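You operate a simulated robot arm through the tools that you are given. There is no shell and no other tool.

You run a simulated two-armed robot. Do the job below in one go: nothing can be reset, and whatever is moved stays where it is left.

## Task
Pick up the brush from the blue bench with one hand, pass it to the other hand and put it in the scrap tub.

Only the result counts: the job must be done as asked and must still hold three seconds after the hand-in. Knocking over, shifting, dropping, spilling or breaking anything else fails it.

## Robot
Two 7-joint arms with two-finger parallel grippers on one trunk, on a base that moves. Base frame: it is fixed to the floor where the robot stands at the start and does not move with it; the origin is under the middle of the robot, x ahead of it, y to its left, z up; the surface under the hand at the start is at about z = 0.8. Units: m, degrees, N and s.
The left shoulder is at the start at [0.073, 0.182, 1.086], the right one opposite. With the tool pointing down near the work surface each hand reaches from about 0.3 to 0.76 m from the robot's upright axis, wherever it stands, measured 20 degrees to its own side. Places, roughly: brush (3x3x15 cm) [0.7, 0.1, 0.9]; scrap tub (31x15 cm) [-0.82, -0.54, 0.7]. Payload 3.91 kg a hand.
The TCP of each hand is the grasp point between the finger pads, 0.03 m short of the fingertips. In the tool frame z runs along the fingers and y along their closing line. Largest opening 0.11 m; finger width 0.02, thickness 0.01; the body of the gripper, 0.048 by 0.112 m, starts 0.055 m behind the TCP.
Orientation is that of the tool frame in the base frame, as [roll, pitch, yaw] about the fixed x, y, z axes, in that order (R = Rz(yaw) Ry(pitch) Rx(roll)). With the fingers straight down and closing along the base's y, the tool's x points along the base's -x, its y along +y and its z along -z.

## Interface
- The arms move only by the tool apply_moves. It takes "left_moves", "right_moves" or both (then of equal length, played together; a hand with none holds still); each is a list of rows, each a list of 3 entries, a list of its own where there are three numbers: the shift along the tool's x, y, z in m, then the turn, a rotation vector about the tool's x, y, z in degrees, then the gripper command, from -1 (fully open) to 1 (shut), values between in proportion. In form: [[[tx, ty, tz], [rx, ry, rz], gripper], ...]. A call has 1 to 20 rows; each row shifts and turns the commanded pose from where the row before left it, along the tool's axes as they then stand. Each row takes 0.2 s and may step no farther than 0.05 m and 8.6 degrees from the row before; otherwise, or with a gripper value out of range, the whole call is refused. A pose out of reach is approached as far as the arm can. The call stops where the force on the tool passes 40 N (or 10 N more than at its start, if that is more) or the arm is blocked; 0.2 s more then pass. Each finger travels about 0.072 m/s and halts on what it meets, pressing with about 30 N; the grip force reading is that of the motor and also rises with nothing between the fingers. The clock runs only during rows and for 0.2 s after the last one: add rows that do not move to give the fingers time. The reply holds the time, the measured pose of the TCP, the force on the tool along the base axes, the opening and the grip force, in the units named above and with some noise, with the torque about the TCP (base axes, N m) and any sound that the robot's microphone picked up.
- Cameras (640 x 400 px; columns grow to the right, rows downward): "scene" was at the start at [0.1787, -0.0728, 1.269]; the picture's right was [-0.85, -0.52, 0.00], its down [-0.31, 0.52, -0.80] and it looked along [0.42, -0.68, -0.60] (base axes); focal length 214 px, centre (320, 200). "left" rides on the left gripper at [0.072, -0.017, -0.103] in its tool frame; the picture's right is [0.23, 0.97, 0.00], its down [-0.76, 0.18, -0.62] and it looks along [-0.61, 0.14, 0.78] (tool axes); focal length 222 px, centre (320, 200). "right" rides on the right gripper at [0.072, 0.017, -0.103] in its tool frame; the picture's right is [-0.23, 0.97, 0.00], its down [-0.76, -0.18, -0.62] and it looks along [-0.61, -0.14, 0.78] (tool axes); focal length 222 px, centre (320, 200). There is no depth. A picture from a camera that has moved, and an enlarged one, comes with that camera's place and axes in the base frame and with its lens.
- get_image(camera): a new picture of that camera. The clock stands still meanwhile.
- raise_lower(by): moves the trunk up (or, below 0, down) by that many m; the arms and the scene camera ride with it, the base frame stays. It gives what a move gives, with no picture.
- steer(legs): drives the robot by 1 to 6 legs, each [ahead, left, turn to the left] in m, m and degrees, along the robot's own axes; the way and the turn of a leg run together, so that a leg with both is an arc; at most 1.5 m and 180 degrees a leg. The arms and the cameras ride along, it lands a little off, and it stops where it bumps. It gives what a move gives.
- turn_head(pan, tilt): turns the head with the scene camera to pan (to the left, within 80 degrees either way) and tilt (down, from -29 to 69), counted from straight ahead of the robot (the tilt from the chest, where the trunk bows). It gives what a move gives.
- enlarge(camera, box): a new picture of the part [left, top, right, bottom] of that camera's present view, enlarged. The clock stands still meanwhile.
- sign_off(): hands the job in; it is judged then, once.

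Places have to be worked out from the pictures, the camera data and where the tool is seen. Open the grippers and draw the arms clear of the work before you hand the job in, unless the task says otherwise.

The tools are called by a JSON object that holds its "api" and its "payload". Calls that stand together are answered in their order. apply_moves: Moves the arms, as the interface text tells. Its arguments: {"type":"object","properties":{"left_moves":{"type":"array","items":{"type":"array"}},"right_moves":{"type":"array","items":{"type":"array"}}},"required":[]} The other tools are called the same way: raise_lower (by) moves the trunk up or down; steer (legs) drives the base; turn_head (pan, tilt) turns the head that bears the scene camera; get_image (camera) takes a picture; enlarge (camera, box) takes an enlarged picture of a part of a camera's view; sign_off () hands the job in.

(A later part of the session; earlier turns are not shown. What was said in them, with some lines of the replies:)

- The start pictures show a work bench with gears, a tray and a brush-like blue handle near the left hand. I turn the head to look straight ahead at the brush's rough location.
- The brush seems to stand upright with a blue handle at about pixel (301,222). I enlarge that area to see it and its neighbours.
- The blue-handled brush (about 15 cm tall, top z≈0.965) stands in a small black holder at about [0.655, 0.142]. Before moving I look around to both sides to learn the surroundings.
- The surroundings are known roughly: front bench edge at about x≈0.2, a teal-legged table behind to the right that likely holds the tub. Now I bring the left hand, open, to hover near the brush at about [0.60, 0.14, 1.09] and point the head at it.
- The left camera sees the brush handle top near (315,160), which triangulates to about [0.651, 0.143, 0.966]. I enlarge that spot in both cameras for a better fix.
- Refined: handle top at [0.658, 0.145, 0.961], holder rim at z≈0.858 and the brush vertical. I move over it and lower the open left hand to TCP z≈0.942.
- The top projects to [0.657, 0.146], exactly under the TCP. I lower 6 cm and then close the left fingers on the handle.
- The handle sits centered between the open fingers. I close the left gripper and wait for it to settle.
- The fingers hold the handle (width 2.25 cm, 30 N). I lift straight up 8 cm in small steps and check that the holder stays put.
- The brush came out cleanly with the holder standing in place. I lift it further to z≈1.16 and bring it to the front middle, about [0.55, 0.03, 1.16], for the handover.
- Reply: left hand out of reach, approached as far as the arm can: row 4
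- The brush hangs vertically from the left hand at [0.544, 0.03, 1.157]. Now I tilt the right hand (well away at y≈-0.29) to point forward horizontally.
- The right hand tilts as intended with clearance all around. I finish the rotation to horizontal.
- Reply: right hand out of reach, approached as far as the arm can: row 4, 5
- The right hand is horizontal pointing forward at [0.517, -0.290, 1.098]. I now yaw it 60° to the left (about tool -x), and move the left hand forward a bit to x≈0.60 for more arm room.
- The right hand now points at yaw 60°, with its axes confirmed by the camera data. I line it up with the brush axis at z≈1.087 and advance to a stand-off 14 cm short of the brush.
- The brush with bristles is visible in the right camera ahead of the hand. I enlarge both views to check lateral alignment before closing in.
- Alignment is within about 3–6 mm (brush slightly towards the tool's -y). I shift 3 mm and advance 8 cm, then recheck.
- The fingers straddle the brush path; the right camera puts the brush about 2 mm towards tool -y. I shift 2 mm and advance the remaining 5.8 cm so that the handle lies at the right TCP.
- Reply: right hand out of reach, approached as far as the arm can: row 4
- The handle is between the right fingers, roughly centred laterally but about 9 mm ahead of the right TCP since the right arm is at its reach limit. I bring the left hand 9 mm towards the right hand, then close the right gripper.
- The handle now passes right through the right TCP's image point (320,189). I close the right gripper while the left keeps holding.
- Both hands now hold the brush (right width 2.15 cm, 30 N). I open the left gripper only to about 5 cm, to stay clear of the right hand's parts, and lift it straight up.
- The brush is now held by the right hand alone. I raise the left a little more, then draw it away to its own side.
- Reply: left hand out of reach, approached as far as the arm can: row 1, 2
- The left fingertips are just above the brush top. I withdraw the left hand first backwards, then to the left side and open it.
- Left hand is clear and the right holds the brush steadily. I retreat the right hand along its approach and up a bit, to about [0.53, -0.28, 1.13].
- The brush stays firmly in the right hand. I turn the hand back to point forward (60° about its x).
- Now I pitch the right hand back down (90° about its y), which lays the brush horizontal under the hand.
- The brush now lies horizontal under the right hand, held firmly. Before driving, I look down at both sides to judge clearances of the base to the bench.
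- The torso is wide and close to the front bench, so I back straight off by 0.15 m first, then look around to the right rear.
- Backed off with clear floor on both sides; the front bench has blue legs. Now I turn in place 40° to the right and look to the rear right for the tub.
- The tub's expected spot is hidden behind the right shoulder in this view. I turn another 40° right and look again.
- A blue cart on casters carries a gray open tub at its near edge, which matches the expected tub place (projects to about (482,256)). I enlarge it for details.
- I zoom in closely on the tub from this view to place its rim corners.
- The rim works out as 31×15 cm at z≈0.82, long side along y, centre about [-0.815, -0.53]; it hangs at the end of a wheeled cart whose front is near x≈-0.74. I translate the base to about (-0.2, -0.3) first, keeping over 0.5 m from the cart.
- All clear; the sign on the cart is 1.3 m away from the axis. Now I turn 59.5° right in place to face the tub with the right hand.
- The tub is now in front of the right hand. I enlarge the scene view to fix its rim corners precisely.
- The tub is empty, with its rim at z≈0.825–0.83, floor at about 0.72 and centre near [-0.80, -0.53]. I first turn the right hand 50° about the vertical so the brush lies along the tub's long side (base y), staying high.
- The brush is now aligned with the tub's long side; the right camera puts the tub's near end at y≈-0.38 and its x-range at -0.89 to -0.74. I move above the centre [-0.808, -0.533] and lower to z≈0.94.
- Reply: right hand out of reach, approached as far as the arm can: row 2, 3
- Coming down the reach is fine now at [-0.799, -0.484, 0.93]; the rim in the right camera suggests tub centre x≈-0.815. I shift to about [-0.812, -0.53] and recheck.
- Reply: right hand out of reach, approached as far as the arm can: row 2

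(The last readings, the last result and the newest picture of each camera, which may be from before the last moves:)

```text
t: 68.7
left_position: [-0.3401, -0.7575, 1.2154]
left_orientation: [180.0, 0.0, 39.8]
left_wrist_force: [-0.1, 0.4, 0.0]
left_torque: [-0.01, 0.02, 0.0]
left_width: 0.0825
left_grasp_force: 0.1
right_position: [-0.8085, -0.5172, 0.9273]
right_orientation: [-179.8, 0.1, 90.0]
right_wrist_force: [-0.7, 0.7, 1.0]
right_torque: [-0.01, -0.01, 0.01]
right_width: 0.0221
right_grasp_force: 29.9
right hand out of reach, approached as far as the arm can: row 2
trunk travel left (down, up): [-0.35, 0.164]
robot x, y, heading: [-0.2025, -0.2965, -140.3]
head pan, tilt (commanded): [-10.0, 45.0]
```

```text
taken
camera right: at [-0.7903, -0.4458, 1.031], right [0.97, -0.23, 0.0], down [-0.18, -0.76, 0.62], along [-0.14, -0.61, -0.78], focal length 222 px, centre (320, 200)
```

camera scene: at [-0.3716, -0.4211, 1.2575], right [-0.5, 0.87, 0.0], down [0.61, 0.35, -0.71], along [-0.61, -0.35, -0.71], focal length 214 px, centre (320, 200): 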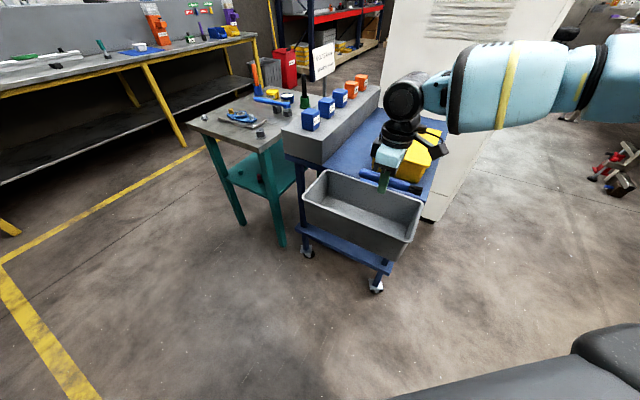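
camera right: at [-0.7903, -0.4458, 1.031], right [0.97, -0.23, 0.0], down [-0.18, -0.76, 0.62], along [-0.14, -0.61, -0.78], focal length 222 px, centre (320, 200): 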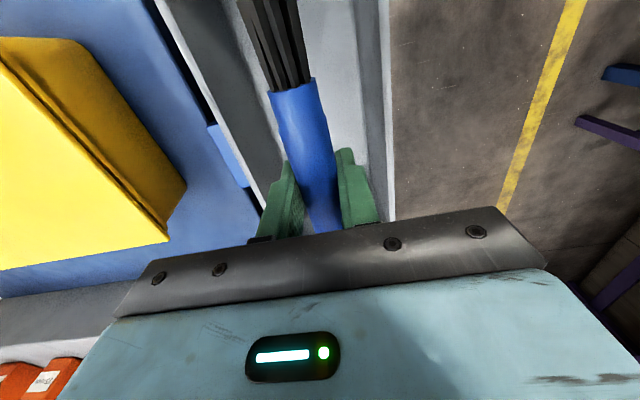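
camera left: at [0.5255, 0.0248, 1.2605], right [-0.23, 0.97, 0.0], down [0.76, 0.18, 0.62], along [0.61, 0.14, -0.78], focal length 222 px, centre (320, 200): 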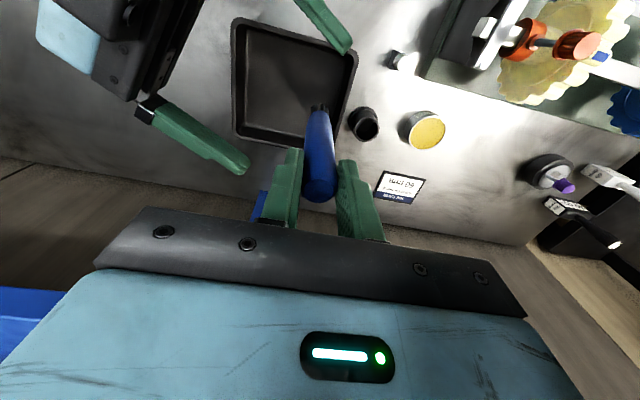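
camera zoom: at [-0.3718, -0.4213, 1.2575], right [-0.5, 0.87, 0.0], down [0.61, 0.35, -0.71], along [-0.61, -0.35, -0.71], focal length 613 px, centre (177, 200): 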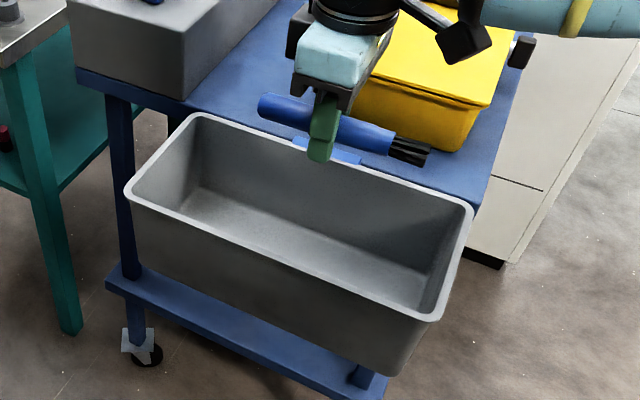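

The brush hangs over the tub interior with 4–7 cm margin lengthwise and is near-centred across. I lower it to z≈0.80, so that the fingers and brush are inside while the gripper body stays above the rim.

{"api": "apply_moves", "payload": {"right_moves": [[[0, 0, 0.03], [0, 0, 0], 1], [[0, 0, 0.03], [0, 0, 0], 1], [[0, 0, 0.03], [0, 0, 0], 1], [[0, 0, 0.03], [0, 0, 0], 1], [[0, 0, 0], [0, 0, 0], 1]]}}

{"api": "enlarge", "payload": {"camera": "scene", "box": [280, 130, 460, 270]}}

{"api": "get_image", "payload": {"camera": "right"}}

```text
t: 69.9
left_position: [-0.34, -0.7566, 1.214]
left_orientation: [-180.0, -0.1, 39.8]
left_wrist_force: [0.8, -0.4, 0.2]
left_torque: [-0.01, -0.01, 0.01]
left_width: 0.0826
left_grasp_force: 0.0
right_position: [-0.8106, -0.5117, 0.8107]
right_orientation: [-180.0, 0.1, 90.0]
right_wrist_force: [0.9, -0.7, 0.4]
right_torque: [-0.03, 0.01, 0.02]
right_width: 0.022
right_grasp_force: 30.1
right hand out of reach, approached as far as the arm can: row 4
trunk travel left (down, up): [-0.35, 0.164]
robot x, y, heading: [-0.1978, -0.2963, -140.3]
head pan, tilt (commanded): [-10.0, 45.0]
```

```text
2.86 times, centred on (370, 200) of scene
camera zoom: at [-0.3718, -0.4213, 1.2575], right [-0.5, 0.87, 0.0], down [0.61, 0.35, -0.71], along [-0.61, -0.35, -0.71], focal length 613 px, centre (177, 200)
```

zoom: 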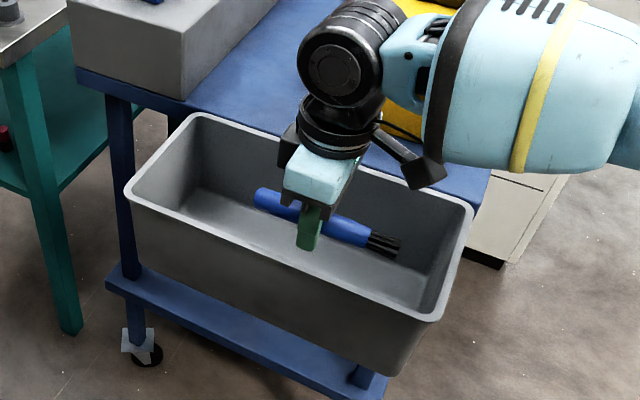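

```text
taken
camera right: at [-0.792, -0.4396, 0.9133], right [0.97, -0.23, 0.0], down [-0.18, -0.76, 0.62], along [-0.14, -0.61, -0.78], focal length 222 px, centre (320, 200)
```

right: 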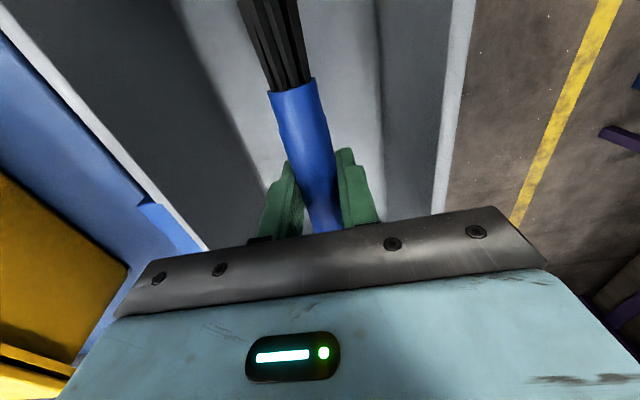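

The brush is inside the tub walls at z≈0.81, but the arm is at its reach limit. I lower the trunk by 2.5 cm to reduce the drop, keeping the gripper body at about rim height.

{"api": "raise_lower", "payload": {"by": -0.025}}

{"api": "enlarge", "payload": {"camera": "scene", "box": [280, 130, 460, 270]}}

{"api": "get_image", "payload": {"camera": "right"}}

```text
t: 70.6
left_position: [-0.3403, -0.7565, 1.1903]
left_orientation: [-180.0, 0.0, 39.8]
left_wrist_force: [1.2, 0.3, -0.6]
left_torque: [0.02, 0.02, -0.01]
left_width: 0.0823
left_grasp_force: 0.1
right_position: [-0.8105, -0.5123, 0.7854]
right_orientation: [-179.8, 0.1, 90.0]
right_wrist_force: [-0.7, 0.0, -0.8]
right_torque: [0.03, 0.01, 0.0]
right_width: 0.022
right_grasp_force: 31.0
trunk travel left (down, up): [-0.325, 0.189]
robot x, y, heading: [-0.2013, -0.302, -140.3]
head pan, tilt (commanded): [-10.0, 45.0]
```

```text
2.86 times, centred on (370, 200) of scene
camera zoom: at [-0.3769, -0.4254, 1.2321], right [-0.5, 0.87, 0.0], down [0.61, 0.35, -0.71], along [-0.61, -0.35, -0.71], focal length 613 px, centre (177, 200)
```

zoom: 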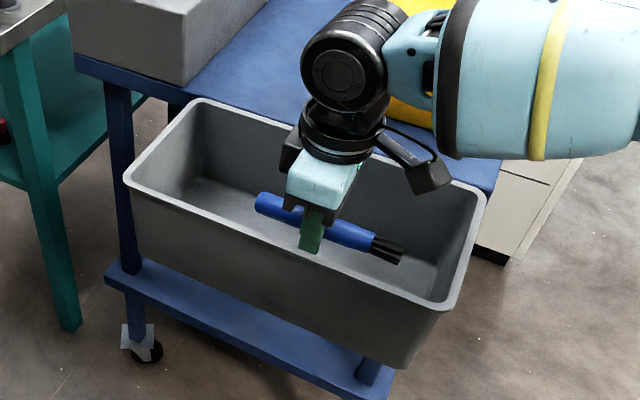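

```text
taken
camera right: at [-0.7918, -0.4393, 0.8883], right [0.97, -0.23, 0.0], down [-0.18, -0.76, 0.62], along [-0.14, -0.61, -0.78], focal length 222 px, centre (320, 200)
```

right: 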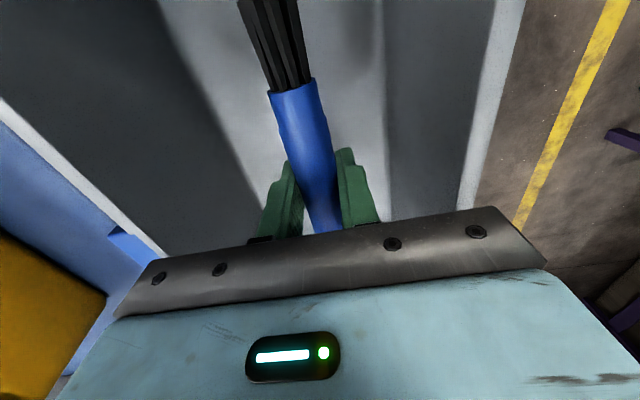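

No contact forces, and the rim appears to be nearer z≈0.81, so there's room for 2 cm more. I lower the trunk another 2 cm.

{"api": "raise_lower", "payload": {"by": -0.02}}

{"api": "enlarge", "payload": {"camera": "scene", "box": [280, 130, 460, 270]}}

```text
t: 71.3
left_position: [-0.3404, -0.7569, 1.1697]
left_orientation: [-179.9, 0.0, 39.7]
left_wrist_force: [0.3, -0.1, 1.0]
left_torque: [-0.01, 0.03, -0.01]
left_width: 0.0825
left_grasp_force: 0.0
right_position: [-0.8101, -0.5129, 0.765]
right_orientation: [180.0, 0.2, 90.1]
right_wrist_force: [-0.2, -0.3, -0.5]
right_torque: [0.0, 0.03, 0.01]
right_width: 0.0223
right_grasp_force: 29.4
trunk travel left (down, up): [-0.305, 0.209]
robot x, y, heading: [-0.2002, -0.2938, -140.2]
head pan, tilt (commanded): [-10.0, 45.0]
```

```text
2.86 times, centred on (370, 200) of scene
camera zoom: at [-0.3809, -0.4287, 1.2121], right [-0.5, 0.87, 0.0], down [0.61, 0.35, -0.71], along [-0.61, -0.35, -0.71], focal length 613 px, centre (177, 200)
```

zoom: 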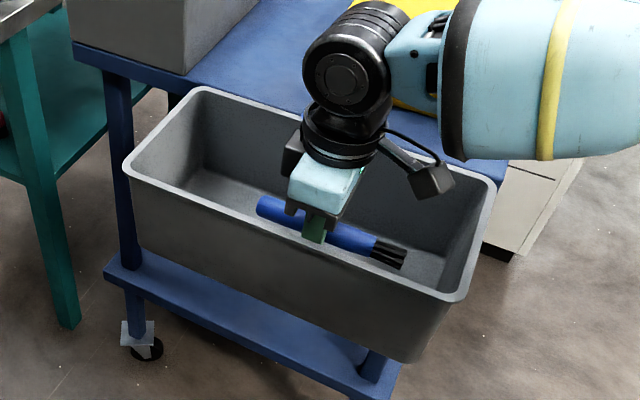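

The brush is well inside the tub with no contact. I open the right fingers to about 5 cm to let it go.

{"api": "apply_moves", "payload": {"right_moves": [[[0, 0, 0], [0, 0, 0], 0.1], [[0, 0, 0], [0, 0, 0], 0.1], [[0, 0, 0], [0, 0, 0], 0.1], [[0, 0, 0], [0, 0, 0], 0.1]]}}

{"api": "get_image", "payload": {"camera": "right"}}

{"api": "enlarge", "payload": {"camera": "scene", "box": [280, 130, 460, 270]}}

```text
t: 72.3
left_position: [-0.3395, -0.7566, 1.1705]
left_orientation: [-180.0, 0.0, 39.7]
left_wrist_force: [0.2, 0.7, 0.2]
left_torque: [0.01, -0.02, -0.04]
left_width: 0.0826
left_grasp_force: 0.0
right_position: [-0.812, -0.5121, 0.7654]
right_orientation: [180.0, 0.0, 90.0]
right_wrist_force: [-0.3, 0.4, 0.4]
right_torque: [-0.01, -0.02, -0.01]
right_width: 0.0492
right_grasp_force: 0.1
trunk travel left (down, up): [-0.305, 0.209]
robot x, y, heading: [-0.2007, -0.2958, -140.3]
head pan, tilt (commanded): [-10.0, 45.0]
```

```text
taken
camera right: at [-0.7919, -0.4393, 0.868], right [0.97, -0.23, 0.0], down [-0.18, -0.76, 0.62], along [-0.14, -0.61, -0.78], focal length 222 px, centre (320, 200)
```

right: 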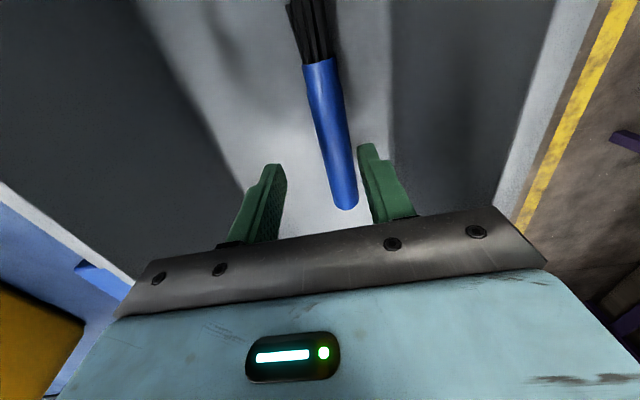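

```text
2.86 times, centred on (370, 200) of scene
camera zoom: at [-0.3811, -0.4289, 1.2121], right [-0.5, 0.87, 0.0], down [0.61, 0.35, -0.71], along [-0.61, -0.35, -0.71], focal length 613 px, centre (177, 200)
```

zoom: 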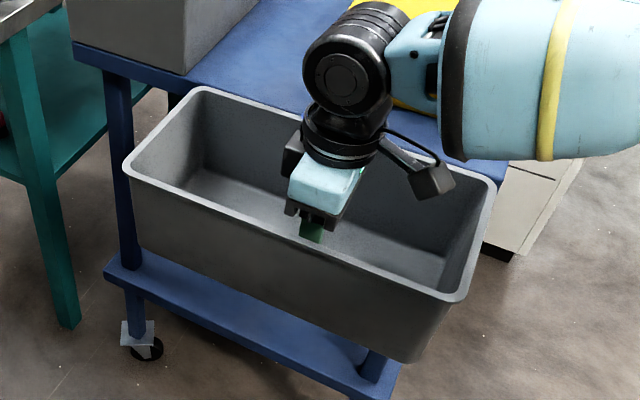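

The brush has dropped onto the tub floor and lies clear of the fingers. I raise the hand straight up with the trunk, then look.

{"api": "raise_lower", "payload": {"by": 0.15}}

{"api": "get_image", "payload": {"camera": "right"}}

{"api": "enlarge", "payload": {"camera": "scene", "box": [280, 130, 460, 290]}}

```text
t: 74.0
left_position: [-0.3406, -0.7557, 1.3196]
left_orientation: [-180.0, -0.2, 39.8]
left_wrist_force: [-0.1, -0.7, 0.2]
left_torque: [0.0, -0.01, 0.0]
left_width: 0.0823
left_grasp_force: 0.1
right_position: [-0.8213, -0.5193, 1.0153]
right_orientation: [-172.6, 6.1, 90.5]
right_wrist_force: [0.8, 0.2, -0.2]
right_torque: [0.0, -0.01, -0.03]
right_width: 0.0498
right_grasp_force: 0.1
trunk travel left (down, up): [-0.455, 0.059]
robot x, y, heading: [-0.1988, -0.299, -140.5]
head pan, tilt (commanded): [-10.0, 45.0]
```

```text
taken
camera right: at [-0.7896, -0.4371, 1.1067], right [0.97, -0.23, -0.1], down [-0.09, -0.69, 0.72], along [-0.24, -0.69, -0.69], focal length 222 px, centre (320, 200)
```

right: 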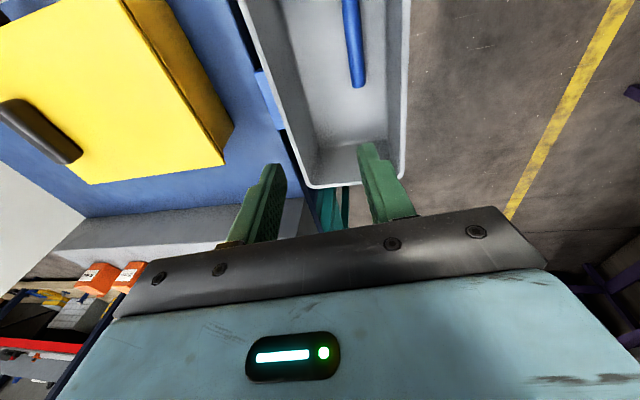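

```text
2.50 times, centred on (370, 210) of scene
camera zoom: at [-0.3324, -0.3884, 1.3783], right [-0.5, 0.87, 0.0], down [0.61, 0.35, -0.71], along [-0.61, -0.35, -0.71], focal length 536 px, centre (195, 175)
```

zoom: 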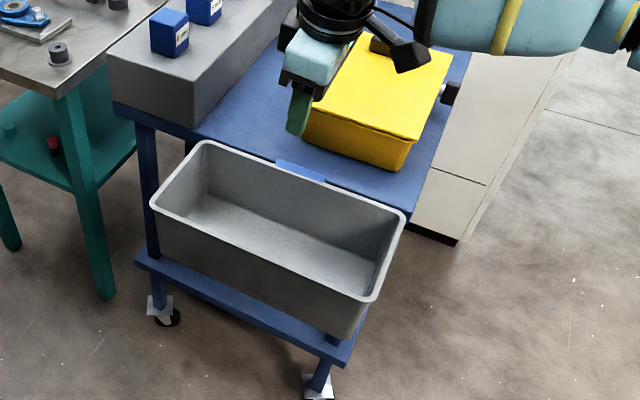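

The right camera shows the brush lying in the tub and the hand is clear above it. I move the right hand up and back towards the robot, away from the cart.

{"api": "apply_moves", "payload": {"right_moves": [[[0, 0.02, -0.03], [0, 0, 0], 0], [[0, 0.03, -0.03], [0, 0, 0], 0], [[0.01, 0.04, 0], [0, 0, 0], 0], [[0.01, 0.04, 0], [0, 0, 0], -0.5], [[0.01, 0.04, 0], [0, 0, 0], -1], [[0, 0, 0], [0, 0, 0], -1]]}}

{"api": "get_image", "payload": {"camera": "right"}}

{"api": "get_image", "payload": {"camera": "scene"}}

```text
t: 75.4
left_position: [-0.3406, -0.7575, 1.3196]
left_orientation: [180.0, 0.1, 39.8]
left_wrist_force: [-0.7, 0.0, 0.3]
left_torque: [-0.02, 0.03, 0.01]
left_width: 0.0822
left_grasp_force: 0.1
right_position: [-0.6449, -0.4854, 1.0498]
right_orientation: [-172.6, 6.1, 90.4]
right_wrist_force: [0.1, -0.5, 1.2]
right_torque: [-0.01, 0.01, -0.01]
right_width: 0.1099
right_grasp_force: 0.1
trunk travel left (down, up): [-0.455, 0.059]
robot x, y, heading: [-0.2025, -0.2982, -140.0]
head pan, tilt (commanded): [-10.0, 45.0]
```

```text
taken
camera right: at [-0.6133, -0.4021, 1.141], right [0.97, -0.23, -0.1], down [-0.09, -0.69, 0.72], along [-0.24, -0.69, -0.69], focal length 222 px, centre (320, 200)
```

right: 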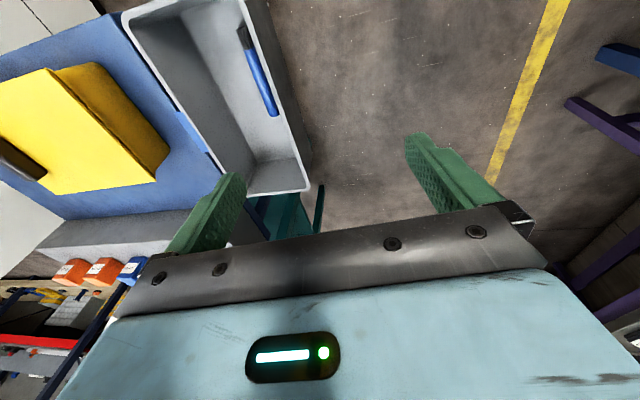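

```text
taken
camera scene: at [-0.3324, -0.3881, 1.3784], right [-0.5, 0.87, 0.0], down [0.61, 0.35, -0.71], along [-0.61, -0.35, -0.71], focal length 214 px, centre (320, 200)
```

scene: 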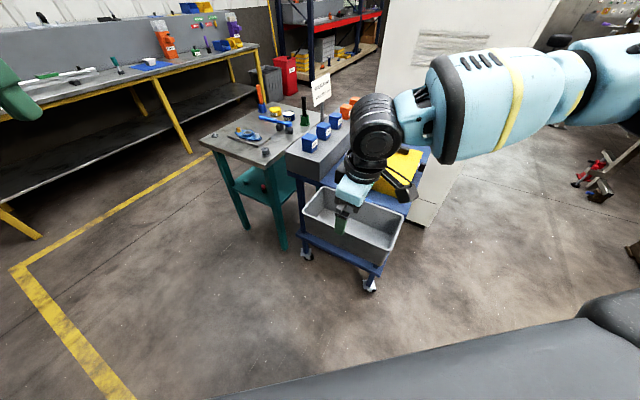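

The brush lies flat inside the tub and everything around is undisturbed. I draw the right hand back a little more, open both grippers fully, and check once more.

{"api": "apply_moves", "payload": {"left_moves": [[[0, 0, 0], [0, 0, 0], -1], [[0, 0, 0], [0, 0, 0], -1], [[0, 0, 0], [0, 0, 0], -1], [[0, 0, 0], [0, 0, 0], -1]], "right_moves": [[[0, 0.03, -0.02], [0, 0, 0], -1], [[0, 0.03, -0.02], [0, 0, 0], -1], [[0, 0.02, 0], [0, 0, 0], -1], [[0, 0, 0], [0, 0, 0], -1]]}}

{"api": "enlarge", "payload": {"camera": "right", "box": [20, 0, 340, 220]}}

{"api": "get_image", "payload": {"camera": "scene"}}

```text
t: 76.4
left_position: [-0.3402, -0.7575, 1.3196]
left_orientation: [179.9, 0.0, 39.6]
left_wrist_force: [-0.7, 0.1, 0.0]
left_torque: [0.02, -0.02, 0.0]
left_width: 0.11
left_grasp_force: 0.0
right_position: [-0.5758, -0.4738, 1.0848]
right_orientation: [-172.5, 6.1, 90.3]
right_wrist_force: [0.2, 0.0, 0.2]
right_torque: [0.04, 0.03, -0.02]
right_width: 0.1101
right_grasp_force: 0.0
right hand out of reach, approached as far as the arm can: row 2, 3
trunk travel left (down, up): [-0.455, 0.059]
robot x, y, heading: [-0.205, -0.2967, -140.2]
head pan, tilt (commanded): [-10.0, 45.0]
```

```text
1.82 times, centred on (180, 110) of right
camera zoom: at [-0.5443, -0.3915, 1.1766], right [0.97, -0.23, -0.1], down [-0.09, -0.69, 0.72], along [-0.24, -0.69, -0.69], focal length 404 px, centre (574, 364)
```

zoom: 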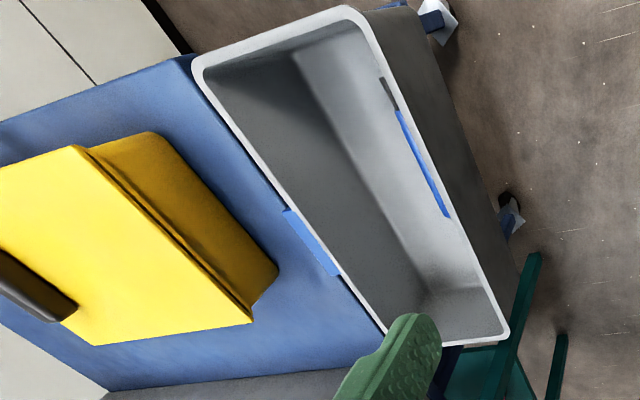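

```text
taken
camera scene: at [-0.332, -0.3882, 1.3785], right [-0.5, 0.87, 0.0], down [0.61, 0.35, -0.71], along [-0.61, -0.35, -0.71], focal length 214 px, centre (320, 200)
```

scene: 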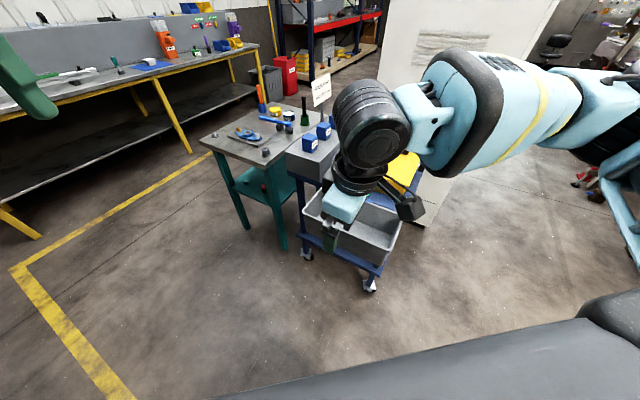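

The brush rests in the scrap tub against its near wall. Both grippers are open and empty, the arms are clear, and the cart and its items look undisturbed. I hand the job in.

{"api": "sign_off", "payload": {}}

```text
The job is handed in.
```

The brush is in the scrap tub. I lifted it from its holder on the blue bench with the left hand, passed it to the right hand, and put it in the tub.

- **Final drop:** the right hand let go a few centimetres above the tub floor, because the arm was near its reach limit. The last pictures show the brush lying flat inside, along the wall nearest the robot.
- **Surroundings:** nothing was bumped. The brush holder stayed standing on the bench when the brush came out. The cart that carries the tub, and the items on it, look undisturbed.
- **End state:** both grippers are open and empty. The hands are clear of the tub and at least 0.2 m above its rim.

The job is handed in; no verdict came back.
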